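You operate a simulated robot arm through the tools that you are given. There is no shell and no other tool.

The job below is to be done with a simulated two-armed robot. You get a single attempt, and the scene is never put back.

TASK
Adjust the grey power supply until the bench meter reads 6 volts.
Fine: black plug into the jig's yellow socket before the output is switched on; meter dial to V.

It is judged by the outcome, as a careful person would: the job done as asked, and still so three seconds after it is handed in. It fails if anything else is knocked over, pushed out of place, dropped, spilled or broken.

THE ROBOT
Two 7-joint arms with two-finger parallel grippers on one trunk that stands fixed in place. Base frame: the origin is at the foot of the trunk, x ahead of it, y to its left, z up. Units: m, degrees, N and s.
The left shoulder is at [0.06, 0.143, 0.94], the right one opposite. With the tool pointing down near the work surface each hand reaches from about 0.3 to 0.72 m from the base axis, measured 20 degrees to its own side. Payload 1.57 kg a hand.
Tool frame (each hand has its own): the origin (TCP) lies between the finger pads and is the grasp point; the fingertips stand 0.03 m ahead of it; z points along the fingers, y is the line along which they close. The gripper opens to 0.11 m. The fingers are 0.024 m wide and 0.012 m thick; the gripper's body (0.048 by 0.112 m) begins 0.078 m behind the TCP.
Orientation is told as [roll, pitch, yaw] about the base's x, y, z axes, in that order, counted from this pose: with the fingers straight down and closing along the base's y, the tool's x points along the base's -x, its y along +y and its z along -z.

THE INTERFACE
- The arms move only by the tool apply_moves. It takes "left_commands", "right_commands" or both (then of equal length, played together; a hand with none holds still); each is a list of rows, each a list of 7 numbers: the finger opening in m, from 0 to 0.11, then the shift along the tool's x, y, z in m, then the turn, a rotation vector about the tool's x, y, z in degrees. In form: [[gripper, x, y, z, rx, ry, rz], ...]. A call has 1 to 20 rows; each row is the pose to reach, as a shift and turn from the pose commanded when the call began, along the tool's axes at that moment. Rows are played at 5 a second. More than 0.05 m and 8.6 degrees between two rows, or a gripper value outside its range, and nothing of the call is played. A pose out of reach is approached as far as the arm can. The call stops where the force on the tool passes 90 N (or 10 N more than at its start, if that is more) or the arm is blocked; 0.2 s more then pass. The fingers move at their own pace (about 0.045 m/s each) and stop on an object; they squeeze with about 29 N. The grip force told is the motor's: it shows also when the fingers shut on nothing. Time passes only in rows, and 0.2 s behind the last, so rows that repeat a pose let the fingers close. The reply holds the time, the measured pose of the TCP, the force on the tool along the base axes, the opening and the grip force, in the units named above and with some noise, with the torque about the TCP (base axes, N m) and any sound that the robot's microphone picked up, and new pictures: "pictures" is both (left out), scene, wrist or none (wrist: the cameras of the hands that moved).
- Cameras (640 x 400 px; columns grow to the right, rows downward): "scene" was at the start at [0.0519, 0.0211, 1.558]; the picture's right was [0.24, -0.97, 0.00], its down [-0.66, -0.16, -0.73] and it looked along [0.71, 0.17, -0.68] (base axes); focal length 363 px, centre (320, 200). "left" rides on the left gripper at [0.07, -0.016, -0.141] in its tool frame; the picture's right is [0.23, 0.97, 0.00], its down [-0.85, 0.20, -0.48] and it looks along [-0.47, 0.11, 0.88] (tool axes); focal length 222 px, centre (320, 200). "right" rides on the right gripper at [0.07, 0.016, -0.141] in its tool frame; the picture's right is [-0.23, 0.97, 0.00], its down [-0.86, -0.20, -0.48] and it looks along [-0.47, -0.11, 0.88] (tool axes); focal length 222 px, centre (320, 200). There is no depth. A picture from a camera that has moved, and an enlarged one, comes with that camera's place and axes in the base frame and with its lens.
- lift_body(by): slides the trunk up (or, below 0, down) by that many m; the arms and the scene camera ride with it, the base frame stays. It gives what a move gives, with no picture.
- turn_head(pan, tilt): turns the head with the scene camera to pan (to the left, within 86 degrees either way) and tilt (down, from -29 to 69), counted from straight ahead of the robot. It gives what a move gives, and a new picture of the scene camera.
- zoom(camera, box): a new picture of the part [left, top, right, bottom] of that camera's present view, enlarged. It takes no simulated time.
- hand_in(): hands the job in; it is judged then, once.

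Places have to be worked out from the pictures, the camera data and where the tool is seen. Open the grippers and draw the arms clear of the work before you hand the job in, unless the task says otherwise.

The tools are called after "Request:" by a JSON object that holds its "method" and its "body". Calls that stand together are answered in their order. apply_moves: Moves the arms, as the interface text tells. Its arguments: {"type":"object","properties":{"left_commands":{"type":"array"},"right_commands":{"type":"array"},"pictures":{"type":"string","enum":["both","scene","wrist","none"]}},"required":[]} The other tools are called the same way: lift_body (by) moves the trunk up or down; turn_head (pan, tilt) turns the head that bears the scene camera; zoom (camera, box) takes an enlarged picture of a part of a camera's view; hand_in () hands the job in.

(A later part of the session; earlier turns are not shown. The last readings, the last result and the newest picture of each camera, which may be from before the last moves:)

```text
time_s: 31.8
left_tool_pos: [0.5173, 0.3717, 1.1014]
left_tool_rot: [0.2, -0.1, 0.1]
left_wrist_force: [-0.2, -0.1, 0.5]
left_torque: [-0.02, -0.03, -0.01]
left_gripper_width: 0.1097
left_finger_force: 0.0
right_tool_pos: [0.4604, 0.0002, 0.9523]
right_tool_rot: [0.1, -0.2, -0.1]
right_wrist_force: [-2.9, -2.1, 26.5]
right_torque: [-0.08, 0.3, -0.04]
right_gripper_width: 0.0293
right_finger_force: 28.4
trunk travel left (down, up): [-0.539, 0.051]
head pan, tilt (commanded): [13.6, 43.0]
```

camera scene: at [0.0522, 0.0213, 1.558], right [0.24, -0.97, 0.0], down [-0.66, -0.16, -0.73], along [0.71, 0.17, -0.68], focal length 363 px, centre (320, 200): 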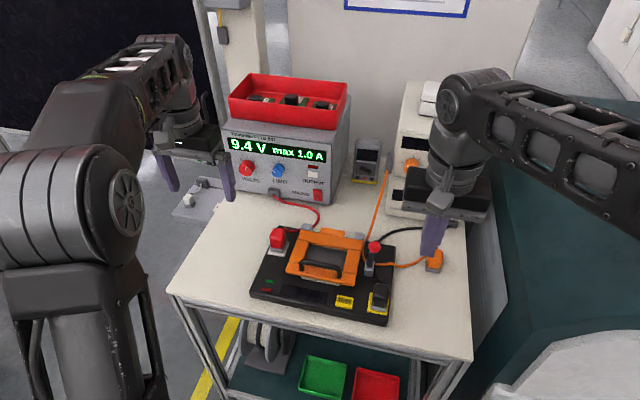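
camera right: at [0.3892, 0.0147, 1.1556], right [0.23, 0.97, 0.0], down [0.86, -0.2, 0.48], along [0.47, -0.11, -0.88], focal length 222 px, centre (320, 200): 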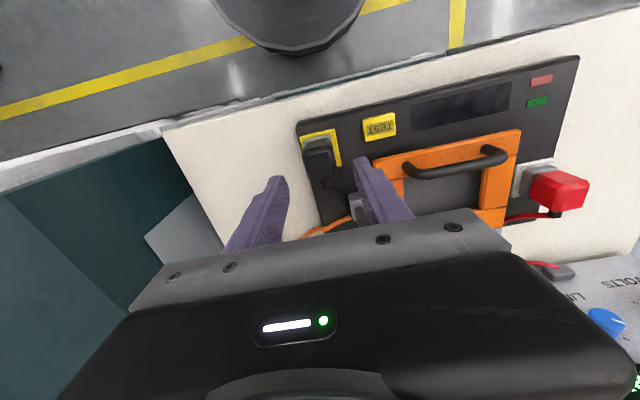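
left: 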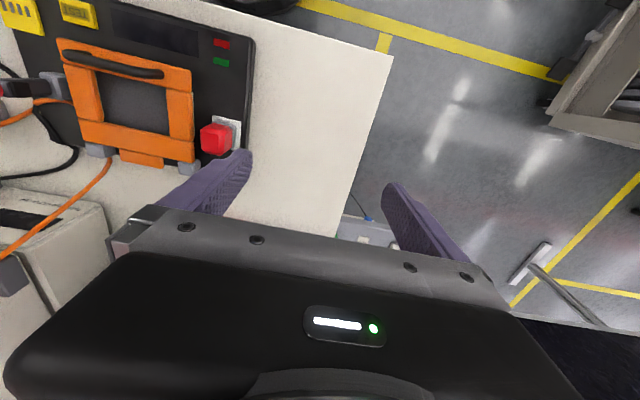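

Request:
{"method": "apply_moves", "body": {"right_commands": [[0.0, 0.0, 0.0, 0.001, 0, 0, 0], [0.0, 0.0, 0.0, 0.001, 0, 0, 0]], "pictures": "none"}}

```text
time_s: 32.4
left_tool_pos: [0.5177, 0.3724, 1.1012]
left_tool_rot: [0.0, -0.3, 0.1]
left_wrist_force: [0.0, -0.2, -0.5]
left_torque: [0.0, 0.02, -0.01]
left_gripper_width: 0.1101
left_finger_force: 0.0
right_tool_pos: [0.4599, -0.0021, 0.9528]
right_tool_rot: [0.1, -0.3, 0.0]
right_wrist_force: [-1.1, -2.3, 34.8]
right_torque: [-0.08, 0.15, 0.0]
right_gripper_width: 0.0295
right_finger_force: 29.3
trunk travel left (down, up): [-0.539, 0.051]
head pan, tilt (commanded): [13.6, 43.0]
```

No snap at 35 N; comparing images, the plug is now about 0.8–1.2 mm more +y than it was at the first snap. I ease the push slightly and creep toward −y under load to find the seat.

Request:
{"method": "apply_moves", "body": {"right_commands": [[0.0, 0.0, 0.0, -0.001, 0, 0, 0], [0.0, 0.0, -0.0004, -0.001, 0, 0, 0], [0.0, 0.0, -0.0008, -0.001, 0, 0, 0], [0.0, 0.0, -0.0008, 0.0, 0, 0, 0], [0.0, 0.0, -0.0008, 0.0, 0, 0, 0]], "pictures": "none"}}

Request:
{"method": "zoom", "body": {"camera": "scene", "box": [366, 290, 402, 315]}}

Request:
{"method": "zoom", "body": {"camera": "left", "box": [0, 0, 64, 40]}}

```text
time_s: 33.6
left_tool_pos: [0.5163, 0.3715, 1.1002]
left_tool_rot: [0.1, -0.2, 0.0]
left_wrist_force: [-0.1, 0.5, 0.9]
left_torque: [0.0, -0.01, -0.02]
left_gripper_width: 0.1098
left_finger_force: 0.2
right_tool_pos: [0.46, -0.0013, 0.952]
right_tool_rot: [0.1, -0.2, 0.0]
right_wrist_force: [2.3, 0.9, 34.7]
right_torque: [0.03, 0.0, 0.01]
right_gripper_width: 0.0294
right_finger_force: 29.1
trunk travel left (down, up): [-0.539, 0.051]
head pan, tilt (commanded): [13.6, 43.0]
```

```text
16.00 times, centred on (384, 302) of scene
camera zoom: at [0.0496, 0.0214, 1.5582], right [0.24, -0.97, 0.0], down [-0.66, -0.16, -0.73], along [0.71, 0.17, -0.68], focal length 5813 px, centre (-704, -1440)
```

zoom: 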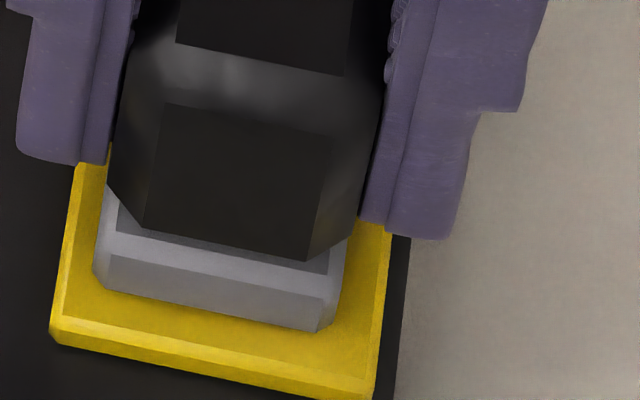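

```text
10.00 times, centred on (32, 20) of left
camera zoom: at [0.4469, 0.3555, 1.2433], right [-0.23, 0.97, 0.0], down [0.85, 0.2, 0.48], along [0.47, 0.11, -0.88], focal length 2221 px, centre (3200, 2000)
```

zoom: 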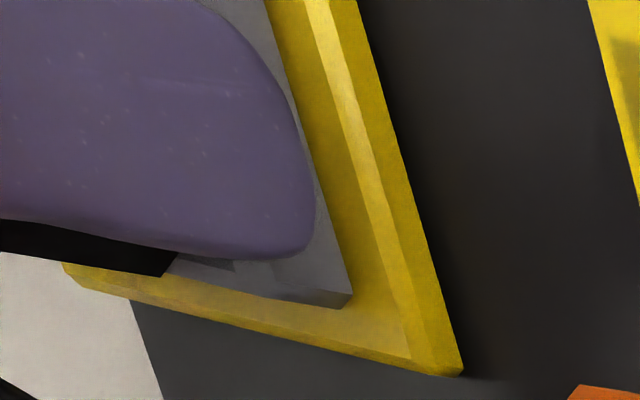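

Torque is now near zero, so contact is flat and centred, but still no snap. At the first snap the socket pulled the hand toward +x, so I creep +x by up to 1 mm under the same load.

Request:
{"method": "apply_moves", "body": {"right_commands": [[0.0, -0.0003, 0.0, 0.0, 0, 0, 0], [0.0, -0.0006, 0.0, 0.0, 0, 0, 0], [0.0, -0.0006, 0.0, 0.0, 0, 0, 0]], "pictures": "none"}}

```text
time_s: 34.4
left_tool_pos: [0.5168, 0.3734, 1.1013]
left_tool_rot: [0.1, -0.4, 0.0]
left_wrist_force: [-0.1, -0.4, -0.6]
left_torque: [-0.01, -0.01, 0.01]
left_gripper_width: 0.11
left_finger_force: 0.1
right_tool_pos: [0.4605, -0.0008, 0.952]
right_tool_rot: [0.1, -0.1, -0.1]
right_wrist_force: [-1.1, 4.0, 35.4]
right_torque: [0.09, 0.04, -0.02]
right_gripper_width: 0.0297
right_finger_force: 28.7
trunk travel left (down, up): [-0.539, 0.051]
head pan, tilt (commanded): [13.6, 43.0]
```

Still no snap; the lateral forces show the plug is stuck by friction rather than sliding. I lift it a few millimetres clear to unload and measure its alignment cleanly.

Request:
{"method": "apply_moves", "body": {"right_commands": [[0.0, 0.0, 0.0, -0.002, 0, 0, 0], [0.0, 0.0, 0.0, -0.004, 0, 0, 0], [0.0, 0.0, 0.0, -0.006, 0, 0, 0], [0.0, 0.0, 0.0, -0.006, 0, 0, 0], [0.0, 0.0, 0.0, -0.006, 0, 0, 0]], "pictures": "none"}}

Request:
{"method": "zoom", "body": {"camera": "scene", "box": [366, 290, 402, 315]}}

Request:
{"method": "zoom", "body": {"camera": "left", "box": [0, 0, 48, 30]}}

Request:
{"method": "zoom", "body": {"camera": "right", "box": [275, 125, 355, 180]}}

```text
time_s: 35.6
left_tool_pos: [0.5185, 0.3729, 1.1005]
left_tool_rot: [0.1, -0.1, 0.1]
left_wrist_force: [0.5, 0.6, 0.0]
left_torque: [0.01, -0.02, -0.03]
left_gripper_width: 0.11
left_finger_force: 0.0
right_tool_pos: [0.4624, -0.0025, 0.9568]
right_tool_rot: [-0.1, 0.0, 0.1]
right_wrist_force: [-0.6, 0.4, -0.6]
right_torque: [-0.01, 0.0, 0.01]
right_gripper_width: 0.0291
right_finger_force: 29.2
trunk travel left (down, up): [-0.539, 0.051]
head pan, tilt (commanded): [13.6, 43.0]
```

```text
16.00 times, centred on (384, 302) of scene
camera zoom: at [0.052, 0.021, 1.5579], right [0.24, -0.97, 0.0], down [-0.66, -0.16, -0.73], along [0.71, 0.17, -0.68], focal length 5813 px, centre (-704, -1440)
```

zoom: 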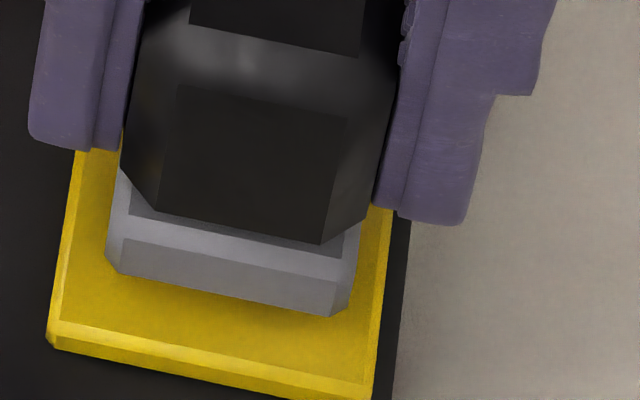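

```text
13.33 times, centred on (24, 15) of left
camera zoom: at [0.4488, 0.3551, 1.2425], right [-0.23, 0.97, 0.0], down [0.85, 0.2, 0.48], along [0.47, 0.11, -0.88], focal length 2962 px, centre (4267, 2667)
```

zoom: 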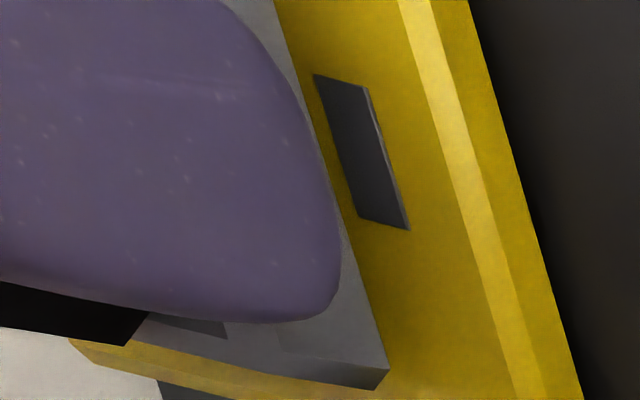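

```text
7.27 times, centred on (315, 152) of right
camera zoom: at [0.3926, 0.0154, 1.0963], right [0.23, 0.97, 0.0], down [0.86, -0.2, 0.48], along [0.46, -0.11, -0.88], focal length 1615 px, centre (356, 546)
```

zoom: 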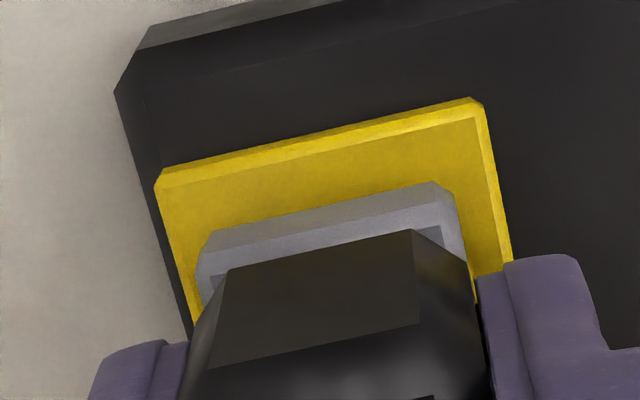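

Unloaded, the plug now measures within about 0.5 mm of the socket centre in both axes (x rel ≈ 0, y rel ≈ −0.6 mm), matching the pose at the first snap. I press straight down from here.

Request:
{"method": "apply_moves", "body": {"right_commands": [[0.0, 0.0, 0.0, 0.002, 0, 0, 0], [0.0, 0.0, 0.0, 0.003, 0, 0, 0], [0.0, 0.0, 0.0, 0.004, 0, 0, 0], [0.0, 0.0, 0.0, 0.005, 0, 0, 0], [0.0, 0.0, 0.0, 0.006, 0, 0, 0], [0.0, 0.0, 0.0, 0.006, 0, 0, 0]], "pictures": "none"}}

```text
time_s: 37.0
left_tool_pos: [0.5181, 0.3713, 1.1011]
left_tool_rot: [0.1, -0.2, 0.0]
left_wrist_force: [-0.1, 0.2, 0.5]
left_torque: [-0.02, -0.01, 0.02]
left_gripper_width: 0.11
left_finger_force: 0.0
right_tool_pos: [0.4623, -0.0023, 0.9517]
right_tool_rot: [0.1, -0.3, 0.0]
right_wrist_force: [0.5, -2.2, 18.6]
right_torque: [-0.06, 0.01, -0.03]
right_gripper_width: 0.0294
right_finger_force: 28.9
trunk travel left (down, up): [-0.539, 0.051]
head pan, tilt (commanded): [13.6, 43.0]
```

Only 18.6 N at the same command and small lateral forces, so it sits lower or slipped a little. I press 1–2 mm more.

Request:
{"method": "apply_moves", "body": {"right_commands": [[0.0, 0.0, 0.0, 0.001, 0, 0, 0], [0.0, 0.0, 0.0, 0.002, 0, 0, 0], [0.0, 0.0, 0.0, 0.002, 0, 0, 0]], "pictures": "none"}}

Request:
{"method": "zoom", "body": {"camera": "scene", "box": [366, 290, 402, 315]}}

Request:
{"method": "zoom", "body": {"camera": "left", "box": [0, 0, 48, 30]}}

```text
time_s: 37.8
left_tool_pos: [0.5185, 0.3716, 1.1015]
left_tool_rot: [0.1, -0.2, 0.0]
left_wrist_force: [0.0, 0.4, 0.1]
left_torque: [0.04, 0.03, 0.02]
left_gripper_width: 0.1101
left_finger_force: 0.1
right_tool_pos: [0.4615, -0.0023, 0.9493]
right_tool_rot: [0.2, -0.3, 0.0]
right_wrist_force: [6.4, -1.5, 34.5]
right_torque: [-0.07, -0.1, 0.02]
right_gripper_width: 0.0294
right_finger_force: 28.9
trunk travel left (down, up): [-0.539, 0.051]
head pan, tilt (commanded): [13.6, 43.0]
```

```text
16.00 times, centred on (384, 302) of scene
camera zoom: at [0.0501, 0.0209, 1.5582], right [0.24, -0.97, 0.0], down [-0.66, -0.16, -0.73], along [0.71, 0.17, -0.68], focal length 5813 px, centre (-704, -1440)
```

zoom: 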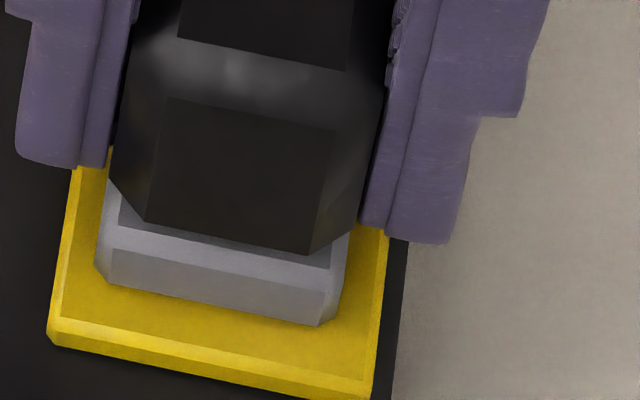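

```text
13.33 times, centred on (24, 15) of left
camera zoom: at [0.4473, 0.3551, 1.2433], right [-0.23, 0.97, 0.0], down [0.85, 0.2, 0.48], along [0.47, 0.11, -0.88], focal length 2962 px, centre (4267, 2667)
```

zoom: 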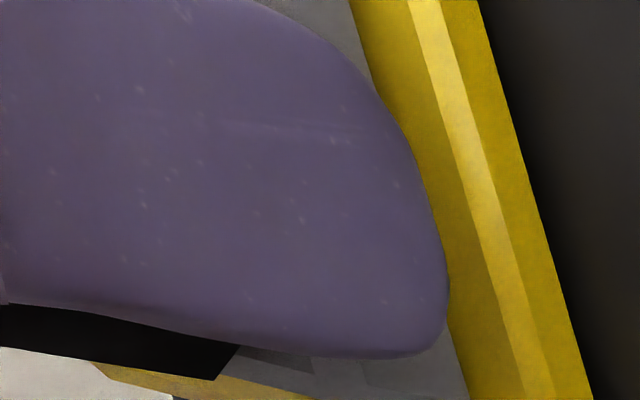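

The plug is now roughly 1.4 mm too far +x compared with the first-snap pose. I lift off, correct by −1.4 mm in x and −0.3 mm in y, and lower to just above contact to check.

Request:
{"method": "apply_moves", "body": {"right_commands": [[0.0, 0.0, 0.0, -0.003, 0, 0, 0], [0.0, 0.0, 0.0, -0.006, 0, 0, 0], [0.0, 0.0014, -0.0003, -0.006, 0, 0, 0], [0.0, 0.0014, -0.0003, -0.004, 0, 0, 0], [0.0, 0.0014, -0.0003, -0.004, 0, 0, 0], [0.0, 0.0014, -0.0003, -0.004, 0, 0, 0]], "pictures": "none"}}

Request:
{"method": "zoom", "body": {"camera": "scene", "box": [366, 290, 402, 315]}}

Request:
{"method": "zoom", "body": {"camera": "left", "box": [0, 0, 48, 30]}}

Request:
{"method": "zoom", "body": {"camera": "right", "box": [275, 125, 355, 180]}}

```text
time_s: 39.2
left_tool_pos: [0.5187, 0.3721, 1.1001]
left_tool_rot: [0.1, -0.1, 0.0]
left_wrist_force: [0.4, 0.1, 0.4]
left_torque: [0.01, -0.01, -0.02]
left_gripper_width: 0.11
left_finger_force: 0.1
right_tool_pos: [0.4608, -0.0026, 0.9526]
right_tool_rot: [0.0, 0.0, 0.0]
right_wrist_force: [-0.1, 0.4, -0.2]
right_torque: [0.02, -0.01, 0.0]
right_gripper_width: 0.0293
right_finger_force: 28.9
trunk travel left (down, up): [-0.539, 0.051]
head pan, tilt (commanded): [13.6, 43.0]
```

```text
16.00 times, centred on (384, 302) of scene
camera zoom: at [0.052, 0.0211, 1.558], right [0.24, -0.97, 0.0], down [-0.66, -0.16, -0.73], along [0.71, 0.17, -0.68], focal length 5813 px, centre (-704, -1440)
```

zoom: 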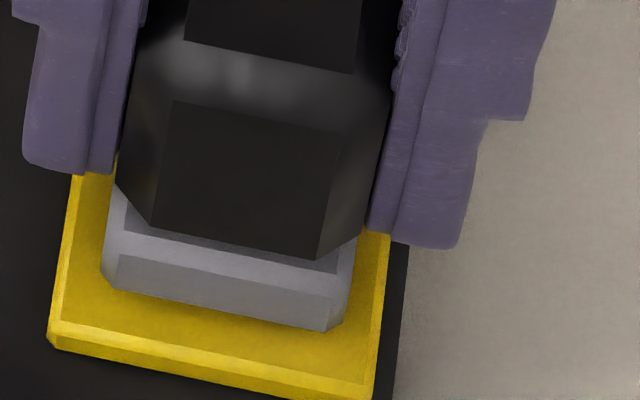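

```text
13.33 times, centred on (24, 15) of left
camera zoom: at [0.4488, 0.3552, 1.2425], right [-0.23, 0.97, 0.0], down [0.85, 0.2, 0.48], along [0.47, 0.11, -0.88], focal length 2962 px, centre (4267, 2667)
```

zoom: 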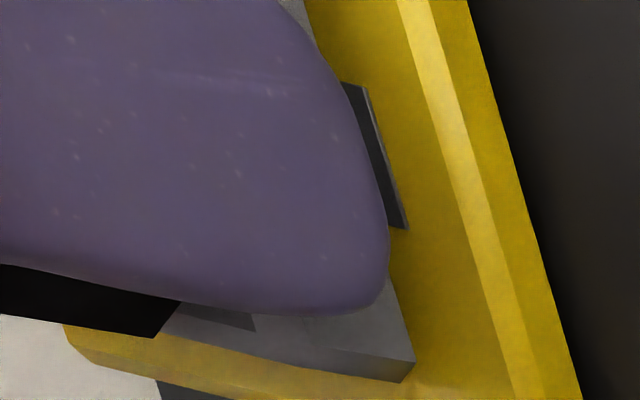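

```text
7.27 times, centred on (315, 152) of right
camera zoom: at [0.3913, 0.0157, 1.0926], right [0.23, 0.97, 0.0], down [0.86, -0.2, 0.48], along [0.47, -0.11, -0.88], focal length 1615 px, centre (356, 546)
```

zoom: 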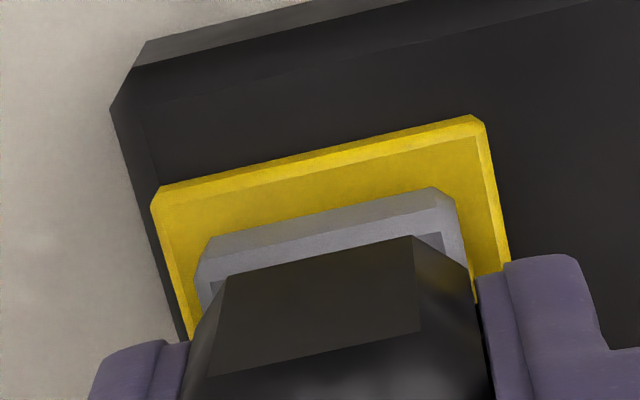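

Pose relative to the socket is now within ~0.4 mm of the first-snap pose, about 1.5 mm above contact. I press down in 1 mm steps.

Request:
{"method": "apply_moves", "body": {"right_commands": [[0.0, 0.0003, 0.0, 0.001, 0, 0, 0], [0.0, 0.0003, 0.0, 0.002, 0, 0, 0], [0.0, 0.0003, 0.0, 0.003, 0, 0, 0], [0.0, 0.0003, 0.0, 0.004, 0, 0, 0], [0.0, 0.0003, 0.0, 0.005, 0, 0, 0], [0.0, 0.0003, 0.0, 0.005, 0, 0, 0]], "pictures": "none"}}

Request:
{"method": "zoom", "body": {"camera": "scene", "box": [366, 290, 402, 315]}}

```text
time_s: 40.6
left_tool_pos: [0.5172, 0.3721, 1.1014]
left_tool_rot: [0.0, -0.2, 0.0]
left_wrist_force: [0.6, -0.3, -0.3]
left_torque: [0.0, 0.0, -0.04]
left_gripper_width: 0.1099
left_finger_force: 0.0
right_tool_pos: [0.4603, -0.0021, 0.95]
right_tool_rot: [0.3, -0.5, -0.1]
right_wrist_force: [2.8, -3.3, 35.8]
right_torque: [-0.16, 0.11, 0.0]
right_gripper_width: 0.0291
right_finger_force: 29.5
trunk travel left (down, up): [-0.539, 0.051]
head pan, tilt (commanded): [13.6, 43.0]
```

```text
16.00 times, centred on (384, 302) of scene
camera zoom: at [0.0495, 0.0206, 1.5585], right [0.24, -0.97, 0.0], down [-0.66, -0.16, -0.73], along [0.71, 0.17, -0.68], focal length 5813 px, centre (-704, -1440)
```

zoom: 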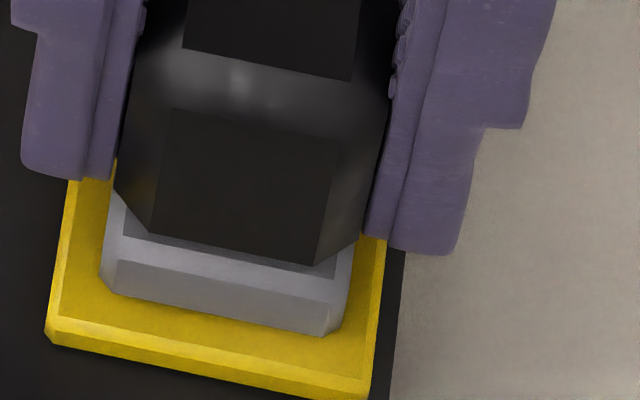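

No snap; under load it ended ~0.6 mm short in x and ~1 mm short in y of the target. I ease the load to ~10 N, slide that amount, and press lightly again.

Request:
{"method": "apply_moves", "body": {"right_commands": [[0.0, 0.0, 0.0, -0.0025, 0, 0, 0], [0.0, -0.0003, 0.0005, -0.0025, 0, 0, 0], [0.0, -0.0006, 0.001, -0.0025, 0, 0, 0], [0.0, -0.0006, 0.001, -0.0015, 0, 0, 0], [0.0, -0.0006, 0.001, -0.0015, 0, 0, 0]], "pictures": "none"}}

Request:
{"method": "zoom", "body": {"camera": "scene", "box": [366, 290, 402, 315]}}

```text
time_s: 41.8
left_tool_pos: [0.5175, 0.3712, 1.1009]
left_tool_rot: [0.0, -0.2, 0.0]
left_wrist_force: [0.4, 0.4, 0.3]
left_torque: [0.03, 0.02, -0.01]
left_gripper_width: 0.1099
left_finger_force: 0.1
right_tool_pos: [0.4586, -0.0024, 0.9511]
right_tool_rot: [0.0, -0.2, -0.1]
right_wrist_force: [5.8, -6.2, 32.3]
right_torque: [-0.23, -0.15, -0.01]
right_gripper_width: 0.0294
right_finger_force: 29.0
trunk travel left (down, up): [-0.539, 0.051]
head pan, tilt (commanded): [13.6, 43.0]
```

```text
16.00 times, centred on (384, 302) of scene
camera zoom: at [0.0503, 0.0202, 1.5582], right [0.24, -0.97, 0.0], down [-0.66, -0.16, -0.73], along [0.71, 0.17, -0.68], focal length 5813 px, centre (-704, -1440)
```

zoom: 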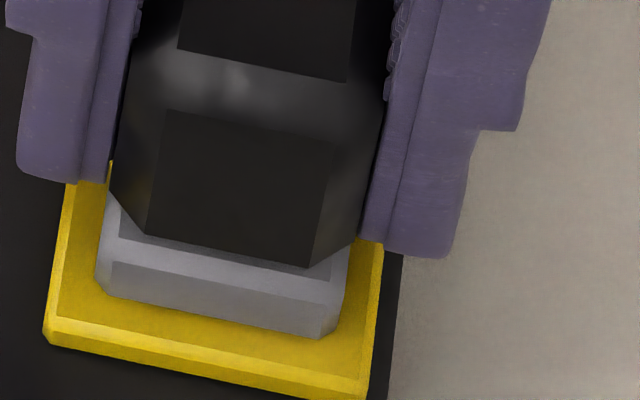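

The plug is sticking under load, so sliding isn't effective. I lift clear again, set the hand to the pose that puts the plug at the target when unloaded, and check before pressing.

Request:
{"method": "apply_moves", "body": {"right_commands": [[0.0, 0.0, 0.0, -0.003, 0, 0, 0], [0.0, 0.0, 0.0, -0.005, 0, 0, 0], [0.0, 0.0003, -0.0005, -0.005, 0, 0, 0], [0.0, 0.0003, -0.0005, -0.0045, 0, 0, 0], [0.0, 0.0003, -0.0005, -0.0045, 0, 0, 0], [0.0, 0.0003, -0.0005, -0.0045, 0, 0, 0]], "pictures": "none"}}

Request:
{"method": "zoom", "body": {"camera": "scene", "box": [366, 292, 398, 312]}}

Request:
{"method": "zoom", "body": {"camera": "right", "box": [275, 125, 355, 180]}}

Request:
{"method": "zoom", "body": {"camera": "left", "box": [0, 0, 48, 30]}}

```text
time_s: 43.2
left_tool_pos: [0.52, 0.3723, 1.0994]
left_tool_rot: [0.0, -0.1, 0.0]
left_wrist_force: [0.7, -1.0, -0.3]
left_torque: [0.01, 0.0, 0.03]
left_gripper_width: 0.1101
left_finger_force: 0.0
right_tool_pos: [0.4596, -0.0024, 0.9533]
right_tool_rot: [0.0, -0.1, 0.1]
right_wrist_force: [-0.2, -0.5, -0.3]
right_torque: [0.01, -0.01, 0.01]
right_gripper_width: 0.0295
right_finger_force: 28.6
trunk travel left (down, up): [-0.539, 0.051]
head pan, tilt (commanded): [13.6, 43.0]
```

```text
16.00 times, centred on (382, 302) of scene
camera zoom: at [0.052, 0.0211, 1.558], right [0.24, -0.97, 0.0], down [-0.66, -0.16, -0.73], along [0.71, 0.17, -0.68], focal length 5813 px, centre (-672, -1432)
```

zoom: 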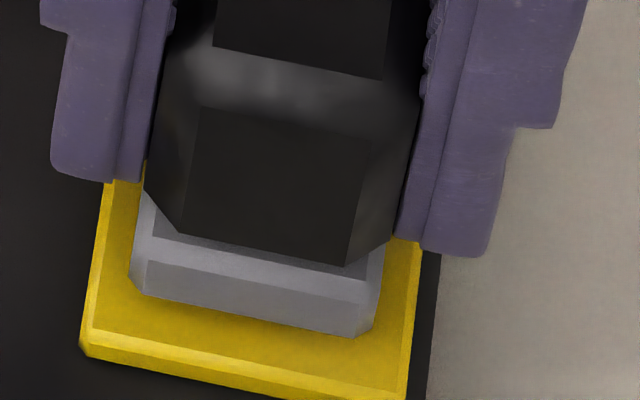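

```text
7.27 times, centred on (315, 152) of right
camera zoom: at [0.3908, 0.0161, 1.0933], right [0.23, 0.97, 0.0], down [0.86, -0.2, 0.48], along [0.47, -0.11, -0.88], focal length 1615 px, centre (356, 546)
```

zoom: 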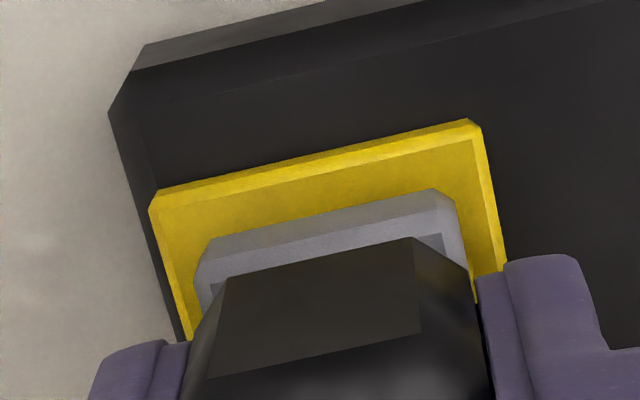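

```text
13.33 times, centred on (24, 15) of left
camera zoom: at [0.4488, 0.3553, 1.2425], right [-0.23, 0.97, 0.0], down [0.85, 0.2, 0.48], along [0.47, 0.11, -0.88], focal length 2962 px, centre (4267, 2667)
```

zoom: 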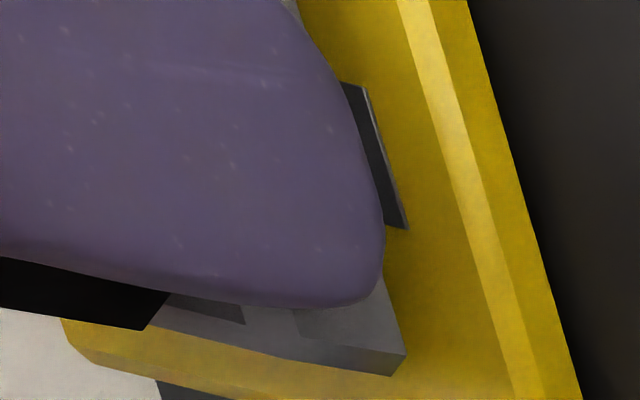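

Now unloaded and centred (margins left/right equal in the right camera, edges parallel). I press down again in small steps.

Request:
{"method": "apply_moves", "body": {"right_commands": [[0.0, 0.0, 0.0, 0.001, 0, 0, 0], [0.0, 0.0, 0.0, 0.0015, 0, 0, 0], [0.0, 0.0, 0.0, 0.002, 0, 0, 0], [0.0, 0.0, 0.0, 0.0025, 0, 0, 0], [0.0, 0.0, 0.0, 0.0025, 0, 0, 0]], "pictures": "none"}}

Request:
{"method": "zoom", "body": {"camera": "scene", "box": [366, 290, 402, 315]}}

```text
time_s: 44.4
left_tool_pos: [0.5189, 0.373, 1.1005]
left_tool_rot: [0.1, -0.1, 0.1]
left_wrist_force: [-0.5, 0.6, -0.8]
left_torque: [-0.02, 0.01, -0.02]
left_gripper_width: 0.1099
left_finger_force: 0.0
right_tool_pos: [0.4601, -0.0011, 0.9501]
right_tool_rot: [0.0, 0.0, 0.1]
right_wrist_force: [-1.2, 0.4, -0.2]
right_torque: [-0.04, 0.0, 0.0]
right_gripper_width: 0.0291
right_finger_force: 29.3
trunk travel left (down, up): [-0.539, 0.051]
head pan, tilt (commanded): [13.6, 43.0]
```

```text
16.00 times, centred on (384, 302) of scene
camera zoom: at [0.052, 0.0211, 1.558], right [0.24, -0.97, 0.0], down [-0.66, -0.16, -0.73], along [0.71, 0.17, -0.68], focal length 5813 px, centre (-704, -1440)
```

zoom: 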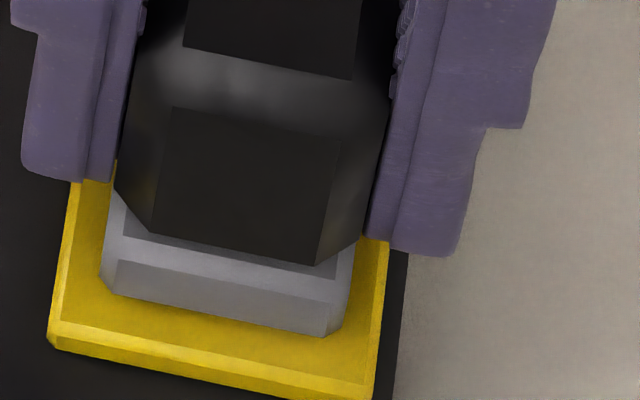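

No contact yet, and the plug sits right at the target pose (BL offset (104,−113)). I continue down in 0.5 mm steps.

Request:
{"method": "apply_moves", "body": {"right_commands": [[0.0, 0.0, 0.0, 0.0005, 0, 0, 0], [0.0, 0.0, 0.0, 0.001, 0, 0, 0], [0.0, 0.0, 0.0, 0.0015, 0, 0, 0], [0.0, 0.0, 0.0, 0.0015, 0, 0, 0]], "pictures": "none"}}

Request:
{"method": "zoom", "body": {"camera": "scene", "box": [366, 290, 402, 315]}}

```text
time_s: 45.4
left_tool_pos: [0.5178, 0.373, 1.1009]
left_tool_rot: [0.2, -0.2, 0.0]
left_wrist_force: [-0.1, -0.2, -0.3]
left_torque: [0.0, -0.03, 0.0]
left_gripper_width: 0.11
left_finger_force: 0.0
right_tool_pos: [0.4608, -0.002, 0.9493]
right_tool_rot: [0.0, -0.1, 0.0]
right_wrist_force: [-1.8, 1.1, 7.8]
right_torque: [-0.03, -0.03, 0.03]
right_gripper_width: 0.0294
right_finger_force: 29.2
trunk travel left (down, up): [-0.539, 0.051]
head pan, tilt (commanded): [13.6, 43.0]
```

```text
16.00 times, centred on (384, 302) of scene
camera zoom: at [0.0512, 0.0211, 1.5582], right [0.24, -0.97, 0.0], down [-0.66, -0.16, -0.73], along [0.71, 0.17, -0.68], focal length 5813 px, centre (-704, -1440)
```

zoom: 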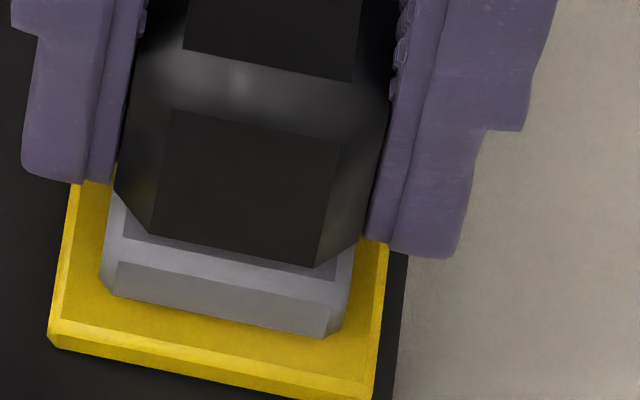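

Contact at 8 N with the plug at the target. I press on in 1 mm steps.

Request:
{"method": "apply_moves", "body": {"right_commands": [[0.0, -0.0002, 0.0002, 0.001, 0, 0, 0], [0.0, -0.0002, 0.0002, 0.002, 0, 0, 0], [0.0, -0.0002, 0.0002, 0.003, 0, 0, 0], [0.0, -0.0002, 0.0002, 0.003, 0, 0, 0]], "pictures": "none"}}

Request:
{"method": "zoom", "body": {"camera": "scene", "box": [366, 290, 402, 315]}}

```text
time_s: 46.4
left_tool_pos: [0.5182, 0.3718, 1.1023]
left_tool_rot: [0.1, -0.3, 0.0]
left_wrist_force: [0.2, -0.1, 0.3]
left_torque: [0.02, 0.01, 0.01]
left_gripper_width: 0.1101
left_finger_force: 0.0
right_tool_pos: [0.4591, -0.0015, 0.9484]
right_tool_rot: [0.1, -0.3, -0.1]
right_wrist_force: [2.1, -4.9, 34.2]
right_torque: [-0.21, -0.08, 0.01]
right_gripper_width: 0.0299
right_finger_force: 29.2
trunk travel left (down, up): [-0.539, 0.051]
head pan, tilt (commanded): [13.6, 43.0]
```

```text
16.00 times, centred on (384, 302) of scene
camera zoom: at [0.0495, 0.0204, 1.5583], right [0.24, -0.97, 0.0], down [-0.66, -0.16, -0.73], along [0.71, 0.17, -0.68], focal length 5813 px, centre (-704, -1440)
```

zoom: 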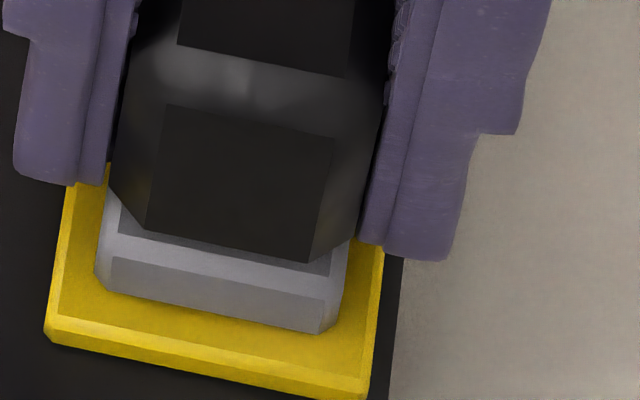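

The plug is at the first-snap pose with 34 N (it starts slipping in the grip there, width 0.0299). I'll release without any lifting and listen — that reproduces the earlier sequence more gently.

Request:
{"method": "apply_moves", "body": {"right_commands": [[0.032, 0, 0, 0, 0, 0, 0], [0.036, 0, 0, 0, 0, 0, 0], [0.045, 0, 0, 0, 0, 0, 0], [0.05, 0, 0, 0, 0, 0, 0]], "pictures": "none"}}

Request:
{"method": "zoom", "body": {"camera": "scene", "box": [366, 290, 402, 315]}}

Request:
{"method": "zoom", "body": {"camera": "right", "box": [275, 125, 355, 180]}}

Request:
{"method": "zoom", "body": {"camera": "left", "box": [0, 0, 48, 30]}}

```text
time_s: 47.4
left_tool_pos: [0.5193, 0.3709, 1.1002]
left_tool_rot: [0.0, -0.1, -0.1]
left_wrist_force: [-1.1, -0.3, 0.2]
left_torque: [0.0, -0.02, -0.04]
left_gripper_width: 0.1101
left_finger_force: 0.0
right_tool_pos: [0.4605, -0.001, 0.9456]
right_tool_rot: [-0.1, 0.0, 0.0]
right_wrist_force: [0.1, -0.2, 0.3]
right_torque: [0.01, 0.04, 0.01]
right_gripper_width: 0.0501
right_finger_force: 0.0
trunk travel left (down, up): [-0.539, 0.051]
head pan, tilt (commanded): [13.6, 43.0]
```

```text
16.00 times, centred on (384, 302) of scene
camera zoom: at [0.0521, 0.0212, 1.558], right [0.24, -0.97, 0.0], down [-0.66, -0.16, -0.73], along [0.71, 0.17, -0.68], focal length 5813 px, centre (-704, -1440)
```

zoom: 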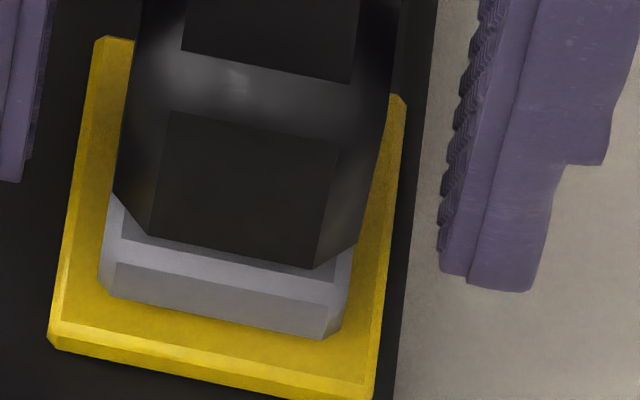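

```text
7.27 times, centred on (315, 152) of right
camera zoom: at [0.3915, 0.0161, 1.0865], right [0.23, 0.97, 0.0], down [0.86, -0.2, 0.48], along [0.47, -0.11, -0.88], focal length 1615 px, centre (356, 546)
```

zoom: 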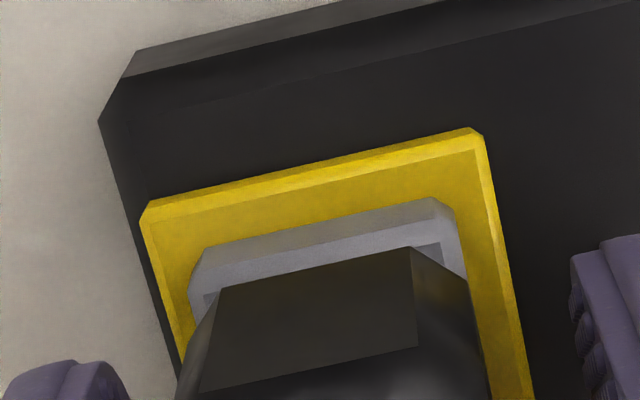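

```text
13.33 times, centred on (24, 15) of left
camera zoom: at [0.4488, 0.3553, 1.2424], right [-0.23, 0.97, 0.0], down [0.85, 0.2, 0.48], along [0.47, 0.11, -0.88], focal length 2962 px, centre (4267, 2667)
```

zoom: 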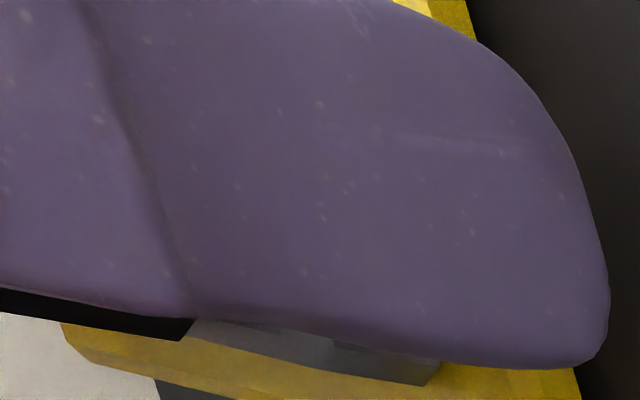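

No snap on release and the plug stays put, about 0.3 mm (x) and 0.85 mm (y) short of where it rested after the earlier double snap. I raise the open fingers 7 mm, shift by that amount and regrip, which drags the plug to that exact spot.

Request:
{"method": "apply_moves", "body": {"right_commands": [[0.05, 0, 0, -0.004, 0, 0, 0], [0.05, 0, 0, -0.0075, 0, 0, 0], [0.05, -0.0003, 0.0008, -0.0075, 0, 0, 0], [0.04, -0.0003, 0.0008, -0.0075, 0, 0, 0], [0.03, -0.0003, 0.0008, -0.0075, 0, 0, 0], [0.01, -0.0003, 0.0008, -0.0075, 0, 0, 0], [0.0, -0.0003, 0.0008, -0.0075, 0, 0, 0], [0.0, -0.0003, 0.0008, -0.0075, 0, 0, 0]], "pictures": "none"}}

Request:
{"method": "zoom", "body": {"camera": "scene", "box": [366, 290, 402, 315]}}

Request:
{"method": "zoom", "body": {"camera": "left", "box": [0, 0, 48, 30]}}

```text
time_s: 49.2
left_tool_pos: [0.5197, 0.372, 1.099]
left_tool_rot: [0.1, -0.1, 0.1]
left_wrist_force: [0.1, 0.0, 0.4]
left_torque: [-0.03, 0.0, 0.01]
left_gripper_width: 0.1099
left_finger_force: 0.1
right_tool_pos: [0.4618, -0.0008, 0.9536]
right_tool_rot: [0.0, 0.0, 0.0]
right_wrist_force: [0.8, -0.1, 0.9]
right_torque: [-0.05, -0.01, -0.01]
right_gripper_width: 0.0292
right_finger_force: 29.1
trunk travel left (down, up): [-0.539, 0.051]
head pan, tilt (commanded): [13.6, 43.0]
```

```text
16.00 times, centred on (384, 302) of scene
camera zoom: at [0.0519, 0.021, 1.558], right [0.24, -0.97, 0.0], down [-0.66, -0.16, -0.73], along [0.71, 0.17, -0.68], focal length 5813 px, centre (-704, -1440)
```

zoom: 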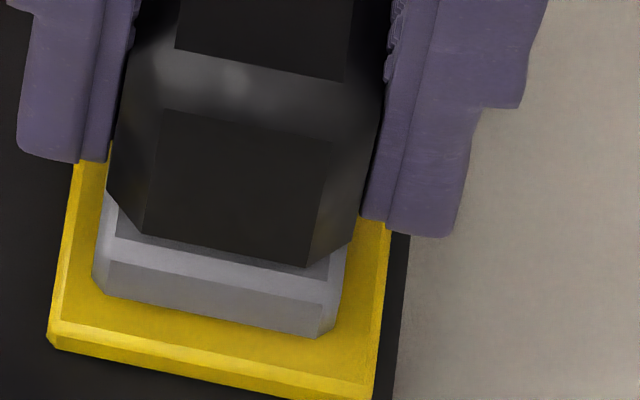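

```text
13.33 times, centred on (24, 15) of left
camera zoom: at [0.4487, 0.3552, 1.2426], right [-0.23, 0.97, 0.0], down [0.85, 0.2, 0.48], along [0.47, 0.11, -0.88], focal length 2962 px, centre (4267, 2667)
```

zoom: 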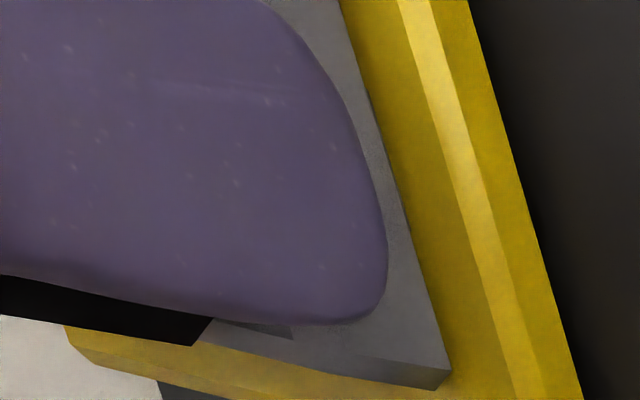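

The plug is now within ~0.3 mm of the earlier rest pose. I add +0.3 mm in x and press 3 mm in steps, listening.

Request:
{"method": "apply_moves", "body": {"right_commands": [[0.0, -0.0003, 0.0, -0.001, 0, 0, 0], [0.0, -0.0003, 0.0, 0.0, 0, 0, 0], [0.0, -0.0003, 0.0, 0.001, 0, 0, 0], [0.0, -0.0003, 0.0, 0.002, 0, 0, 0], [0.0, -0.0003, 0.0, 0.003, 0, 0, 0], [0.0, -0.0003, 0.0, 0.003, 0, 0, 0]], "pictures": "none"}}

Request:
{"method": "zoom", "body": {"camera": "scene", "box": [366, 290, 402, 315]}}

```text
time_s: 50.6
left_tool_pos: [0.5169, 0.3712, 1.1006]
left_tool_rot: [0.1, -0.2, 0.0]
left_wrist_force: [0.0, -0.7, -0.3]
left_torque: [0.02, 0.0, -0.04]
left_gripper_width: 0.1099
left_finger_force: 0.1
right_tool_pos: [0.4602, -0.0003, 0.9536]
right_tool_rot: [0.1, -0.3, -0.1]
right_wrist_force: [1.1, -3.8, 27.2]
right_torque: [-0.2, 0.16, -0.03]
right_gripper_width: 0.0293
right_finger_force: 29.0
trunk travel left (down, up): [-0.539, 0.051]
head pan, tilt (commanded): [13.6, 43.0]
```

```text
16.00 times, centred on (384, 302) of scene
camera zoom: at [0.0501, 0.0205, 1.5584], right [0.24, -0.97, 0.0], down [-0.66, -0.16, -0.73], along [0.71, 0.17, -0.68], focal length 5813 px, centre (-704, -1440)
```

zoom: 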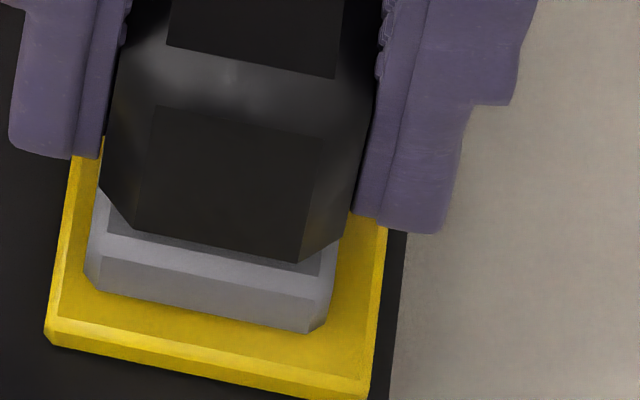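

Still no snap. I unload by raising 3 mm, then take higher-zoom measurements of the seated red plug as the reference and of the black plug.

Request:
{"method": "apply_moves", "body": {"right_commands": [[0.0, 0.0, 0.0, -0.003, 0, 0, 0], [0.0, 0.0, 0.0, -0.003, 0, 0, 0]], "pictures": "none"}}

Request:
{"method": "zoom", "body": {"camera": "scene", "box": [270, 242, 294, 257]}}

Request:
{"method": "zoom", "body": {"camera": "scene", "box": [368, 300, 392, 315]}}

Request:
{"method": "zoom", "body": {"camera": "left", "box": [208, 108, 248, 148]}}

Request:
{"method": "zoom", "body": {"camera": "right", "box": [290, 135, 345, 170]}}

```text
time_s: 51.2
left_tool_pos: [0.5194, 0.3724, 1.1008]
left_tool_rot: [0.1, -0.3, -0.1]
left_wrist_force: [-0.1, -0.3, 0.4]
left_torque: [-0.01, -0.02, 0.02]
left_gripper_width: 0.1101
left_finger_force: 0.1
right_tool_pos: [0.4602, -0.0002, 0.9541]
right_tool_rot: [0.0, 0.0, 0.0]
right_wrist_force: [5.6, -0.1, 9.4]
right_torque: [0.0, -0.26, -0.02]
right_gripper_width: 0.0295
right_finger_force: 28.9
trunk travel left (down, up): [-0.539, 0.051]
head pan, tilt (commanded): [13.6, 43.0]
```

```text
16.00 times, centred on (282, 250) of scene
camera zoom: at [0.0518, 0.021, 1.5578], right [0.24, -0.97, 0.0], down [-0.66, -0.16, -0.73], along [0.71, 0.17, -0.68], focal length 5813 px, centre (928, -592)
```

zoom: 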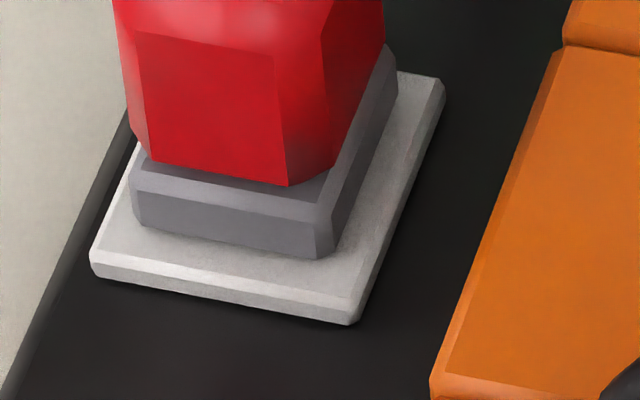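

```text
16.00 times, centred on (380, 308) of scene
camera zoom: at [0.0518, 0.021, 1.5578], right [0.24, -0.97, 0.0], down [-0.66, -0.16, -0.73], along [0.71, 0.17, -0.68], focal length 5813 px, centre (-640, -1520)
```

zoom: 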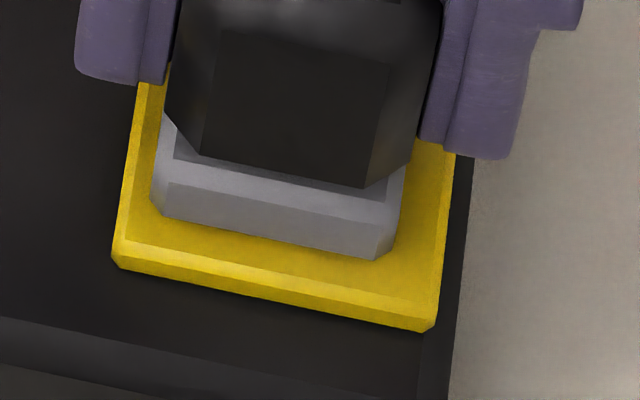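

```text
10.00 times, centred on (228, 128) of left
camera zoom: at [0.4486, 0.3553, 1.2424], right [-0.23, 0.97, 0.0], down [0.85, 0.2, 0.48], along [0.47, 0.11, -0.88], focal length 2221 px, centre (1240, 920)
```

zoom: 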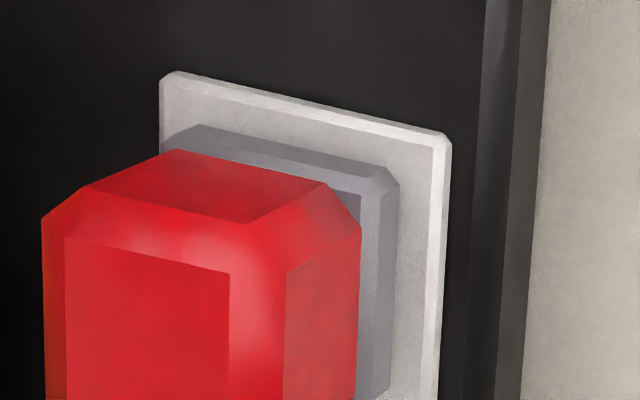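

```text
11.43 times, centred on (318, 152) of right
camera zoom: at [0.3915, 0.0173, 1.0938], right [0.23, 0.97, 0.0], down [0.86, -0.2, 0.48], along [0.47, -0.11, -0.88], focal length 2538 px, centre (349, 743)
```

zoom: 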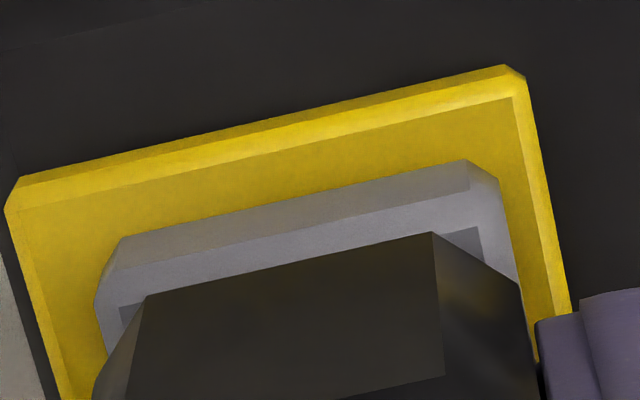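

By the same margin measure, the red plug sits with ~5.8 mm front margin while the black one has ~4.4 mm, so the seat is likely further +x. I lift off, shift +1.5 mm x and −0.6 mm y, and press again.

Request:
{"method": "apply_moves", "body": {"right_commands": [[0.0, 0.0, 0.0, -0.003, 0, 0, 0], [0.0, -0.0008, -0.0003, -0.003, 0, 0, 0], [0.0, -0.0015, -0.0006, -0.003, 0, 0, 0], [0.0, -0.0015, -0.0006, -0.001, 0, 0, 0], [0.0, -0.0015, -0.0006, 0.0005, 0, 0, 0], [0.0, -0.0015, -0.0006, 0.0015, 0, 0, 0], [0.0, -0.0015, -0.0006, 0.0025, 0, 0, 0], [0.0, -0.0015, -0.0006, 0.0025, 0, 0, 0]], "pictures": "none"}}

Request:
{"method": "zoom", "body": {"camera": "scene", "box": [366, 290, 402, 315]}}

```text
time_s: 53.0
left_tool_pos: [0.517, 0.3725, 1.1014]
left_tool_rot: [0.1, -0.2, 0.0]
left_wrist_force: [-0.1, 0.0, 0.8]
left_torque: [0.0, -0.02, -0.02]
left_gripper_width: 0.1102
left_finger_force: 0.2
right_tool_pos: [0.4629, -0.0018, 0.9528]
right_tool_rot: [0.1, -0.2, 0.0]
right_wrist_force: [-2.3, -1.9, 19.1]
right_torque: [-0.09, 0.23, -0.01]
right_gripper_width: 0.0293
right_finger_force: 29.0
trunk travel left (down, up): [-0.539, 0.051]
head pan, tilt (commanded): [13.6, 43.0]
```

```text
16.00 times, centred on (384, 302) of scene
camera zoom: at [0.0503, 0.0207, 1.5583], right [0.24, -0.97, 0.0], down [-0.66, -0.16, -0.73], along [0.71, 0.17, -0.68], focal length 5813 px, centre (-704, -1440)
```

zoom: 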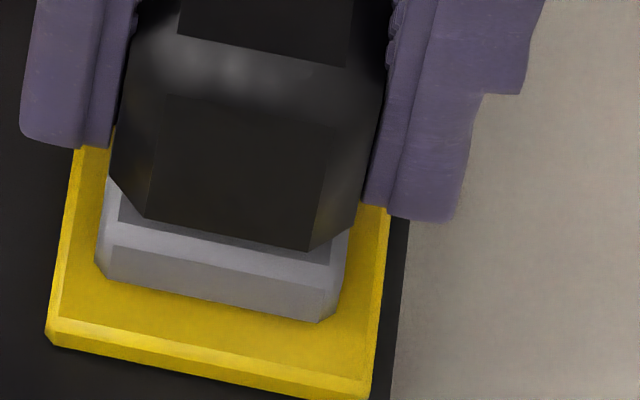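

It went slightly past (about +1.5 mm) with 19 N. I now slide back toward −x in 0.3 mm steps under this moderate load, listening for the snap.

Request:
{"method": "apply_moves", "body": {"right_commands": [[0.0, 0.0003, 0.0, 0.0, 0, 0, 0], [0.0, 0.0006, 0.0, 0.0, 0, 0, 0], [0.0, 0.0009, 0.0, 0.0, 0, 0, 0], [0.0, 0.0012, 0.0, 0.0, 0, 0, 0], [0.0, 0.0012, 0.0, 0.0005, 0, 0, 0], [0.0, 0.0012, 0.0, 0.001, 0, 0, 0]], "pictures": "none"}}

Request:
{"method": "zoom", "body": {"camera": "scene", "box": [366, 290, 402, 315]}}

```text
time_s: 54.4
left_tool_pos: [0.5177, 0.3723, 1.1007]
left_tool_rot: [0.1, -0.2, 0.0]
left_wrist_force: [1.3, 0.0, -0.7]
left_torque: [0.02, 0.0, -0.02]
left_gripper_width: 0.1099
left_finger_force: 0.1
right_tool_pos: [0.4617, -0.0008, 0.9513]
right_tool_rot: [0.1, -0.1, -0.1]
right_wrist_force: [5.0, -2.9, 35.1]
right_torque: [-0.14, -0.08, 0.04]
right_gripper_width: 0.0295
right_finger_force: 29.0
trunk travel left (down, up): [-0.539, 0.051]
head pan, tilt (commanded): [13.6, 43.0]
```

```text
16.00 times, centred on (384, 302) of scene
camera zoom: at [0.05, 0.0207, 1.5582], right [0.24, -0.97, 0.0], down [-0.66, -0.16, -0.73], along [0.71, 0.17, -0.68], focal length 5813 px, centre (-704, -1440)
```

zoom: 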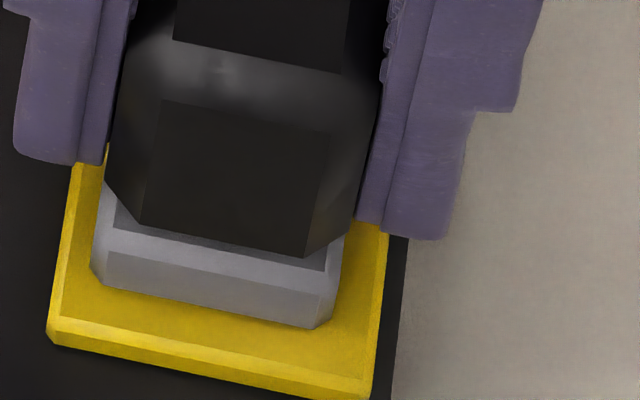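

Still no snap at 35 N. Before more attempts, I look over the whole scene for anything that might have made those snap sounds.

Request:
{"method": "zoom", "body": {"camera": "scene", "box": [230, 200, 470, 350]}}

Request:
{"method": "zoom", "body": {"camera": "scene", "box": [330, 100, 490, 220]}}

Request:
{"method": "zoom", "body": {"camera": "left", "box": [0, 0, 260, 280]}}

Request:
{"method": "zoom", "body": {"camera": "right", "box": [240, 60, 640, 260]}}

```text
2.67 times, centred on (350, 275) of scene
camera zoom: at [0.05, 0.0207, 1.5582], right [0.24, -0.97, 0.0], down [-0.66, -0.16, -0.73], along [0.71, 0.17, -0.68], focal length 969 px, centre (240, 0)
```

zoom: 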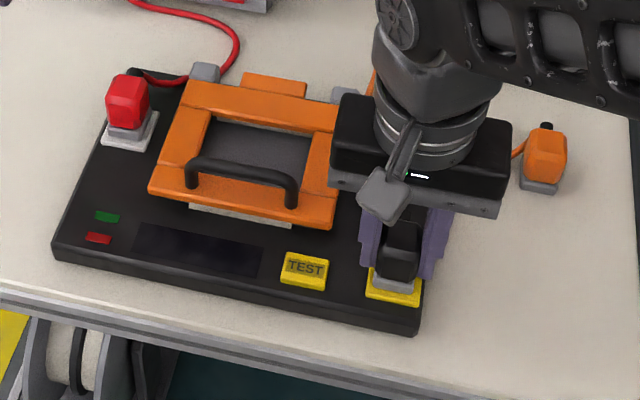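

```text
3.33 times, centred on (410, 160) of scene
camera zoom: at [0.05, 0.0207, 1.5582], right [0.24, -0.97, 0.0], down [-0.66, -0.16, -0.73], along [0.71, 0.17, -0.68], focal length 1211 px, centre (20, 333)
```

zoom: 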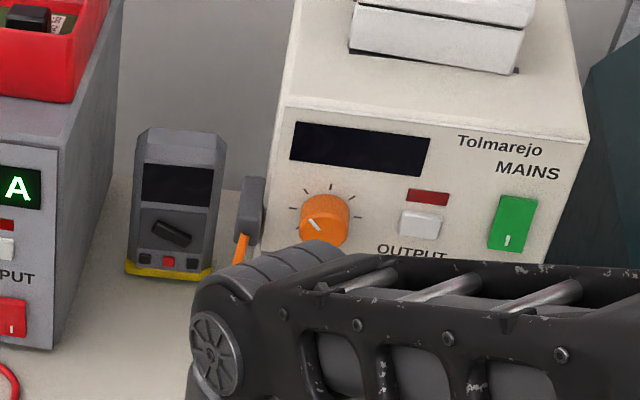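

```text
1.43 times, centred on (130, 140) of left
camera zoom: at [0.4472, 0.355, 1.2433], right [-0.23, 0.97, 0.0], down [0.85, 0.2, 0.48], along [0.47, 0.11, -0.88], focal length 317 px, centre (591, 286)
```

zoom: 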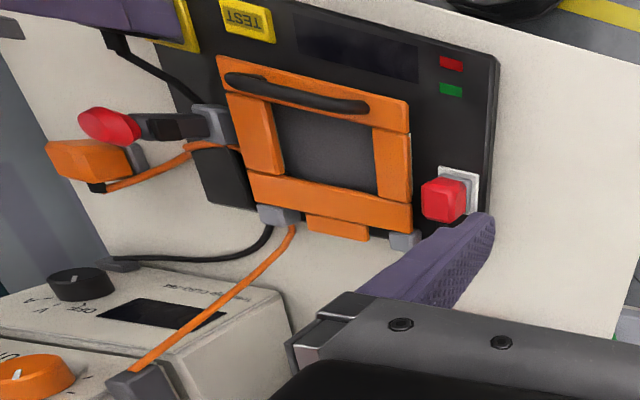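

```text
1.60 times, centred on (440, 160) of right
camera zoom: at [0.3915, 0.0164, 1.0915], right [0.23, 0.97, 0.0], down [0.85, -0.2, 0.48], along [0.47, -0.11, -0.88], focal length 355 px, centre (128, 264)
```

zoom: 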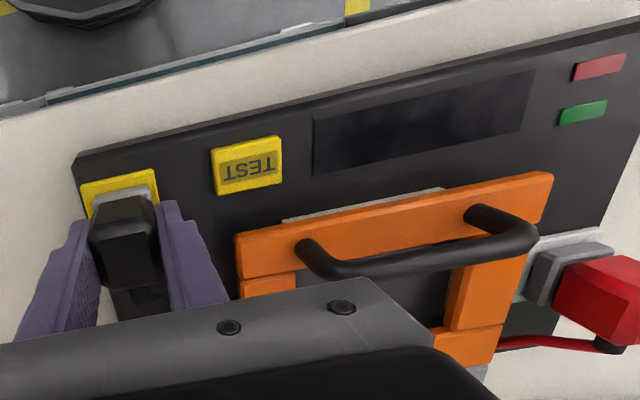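

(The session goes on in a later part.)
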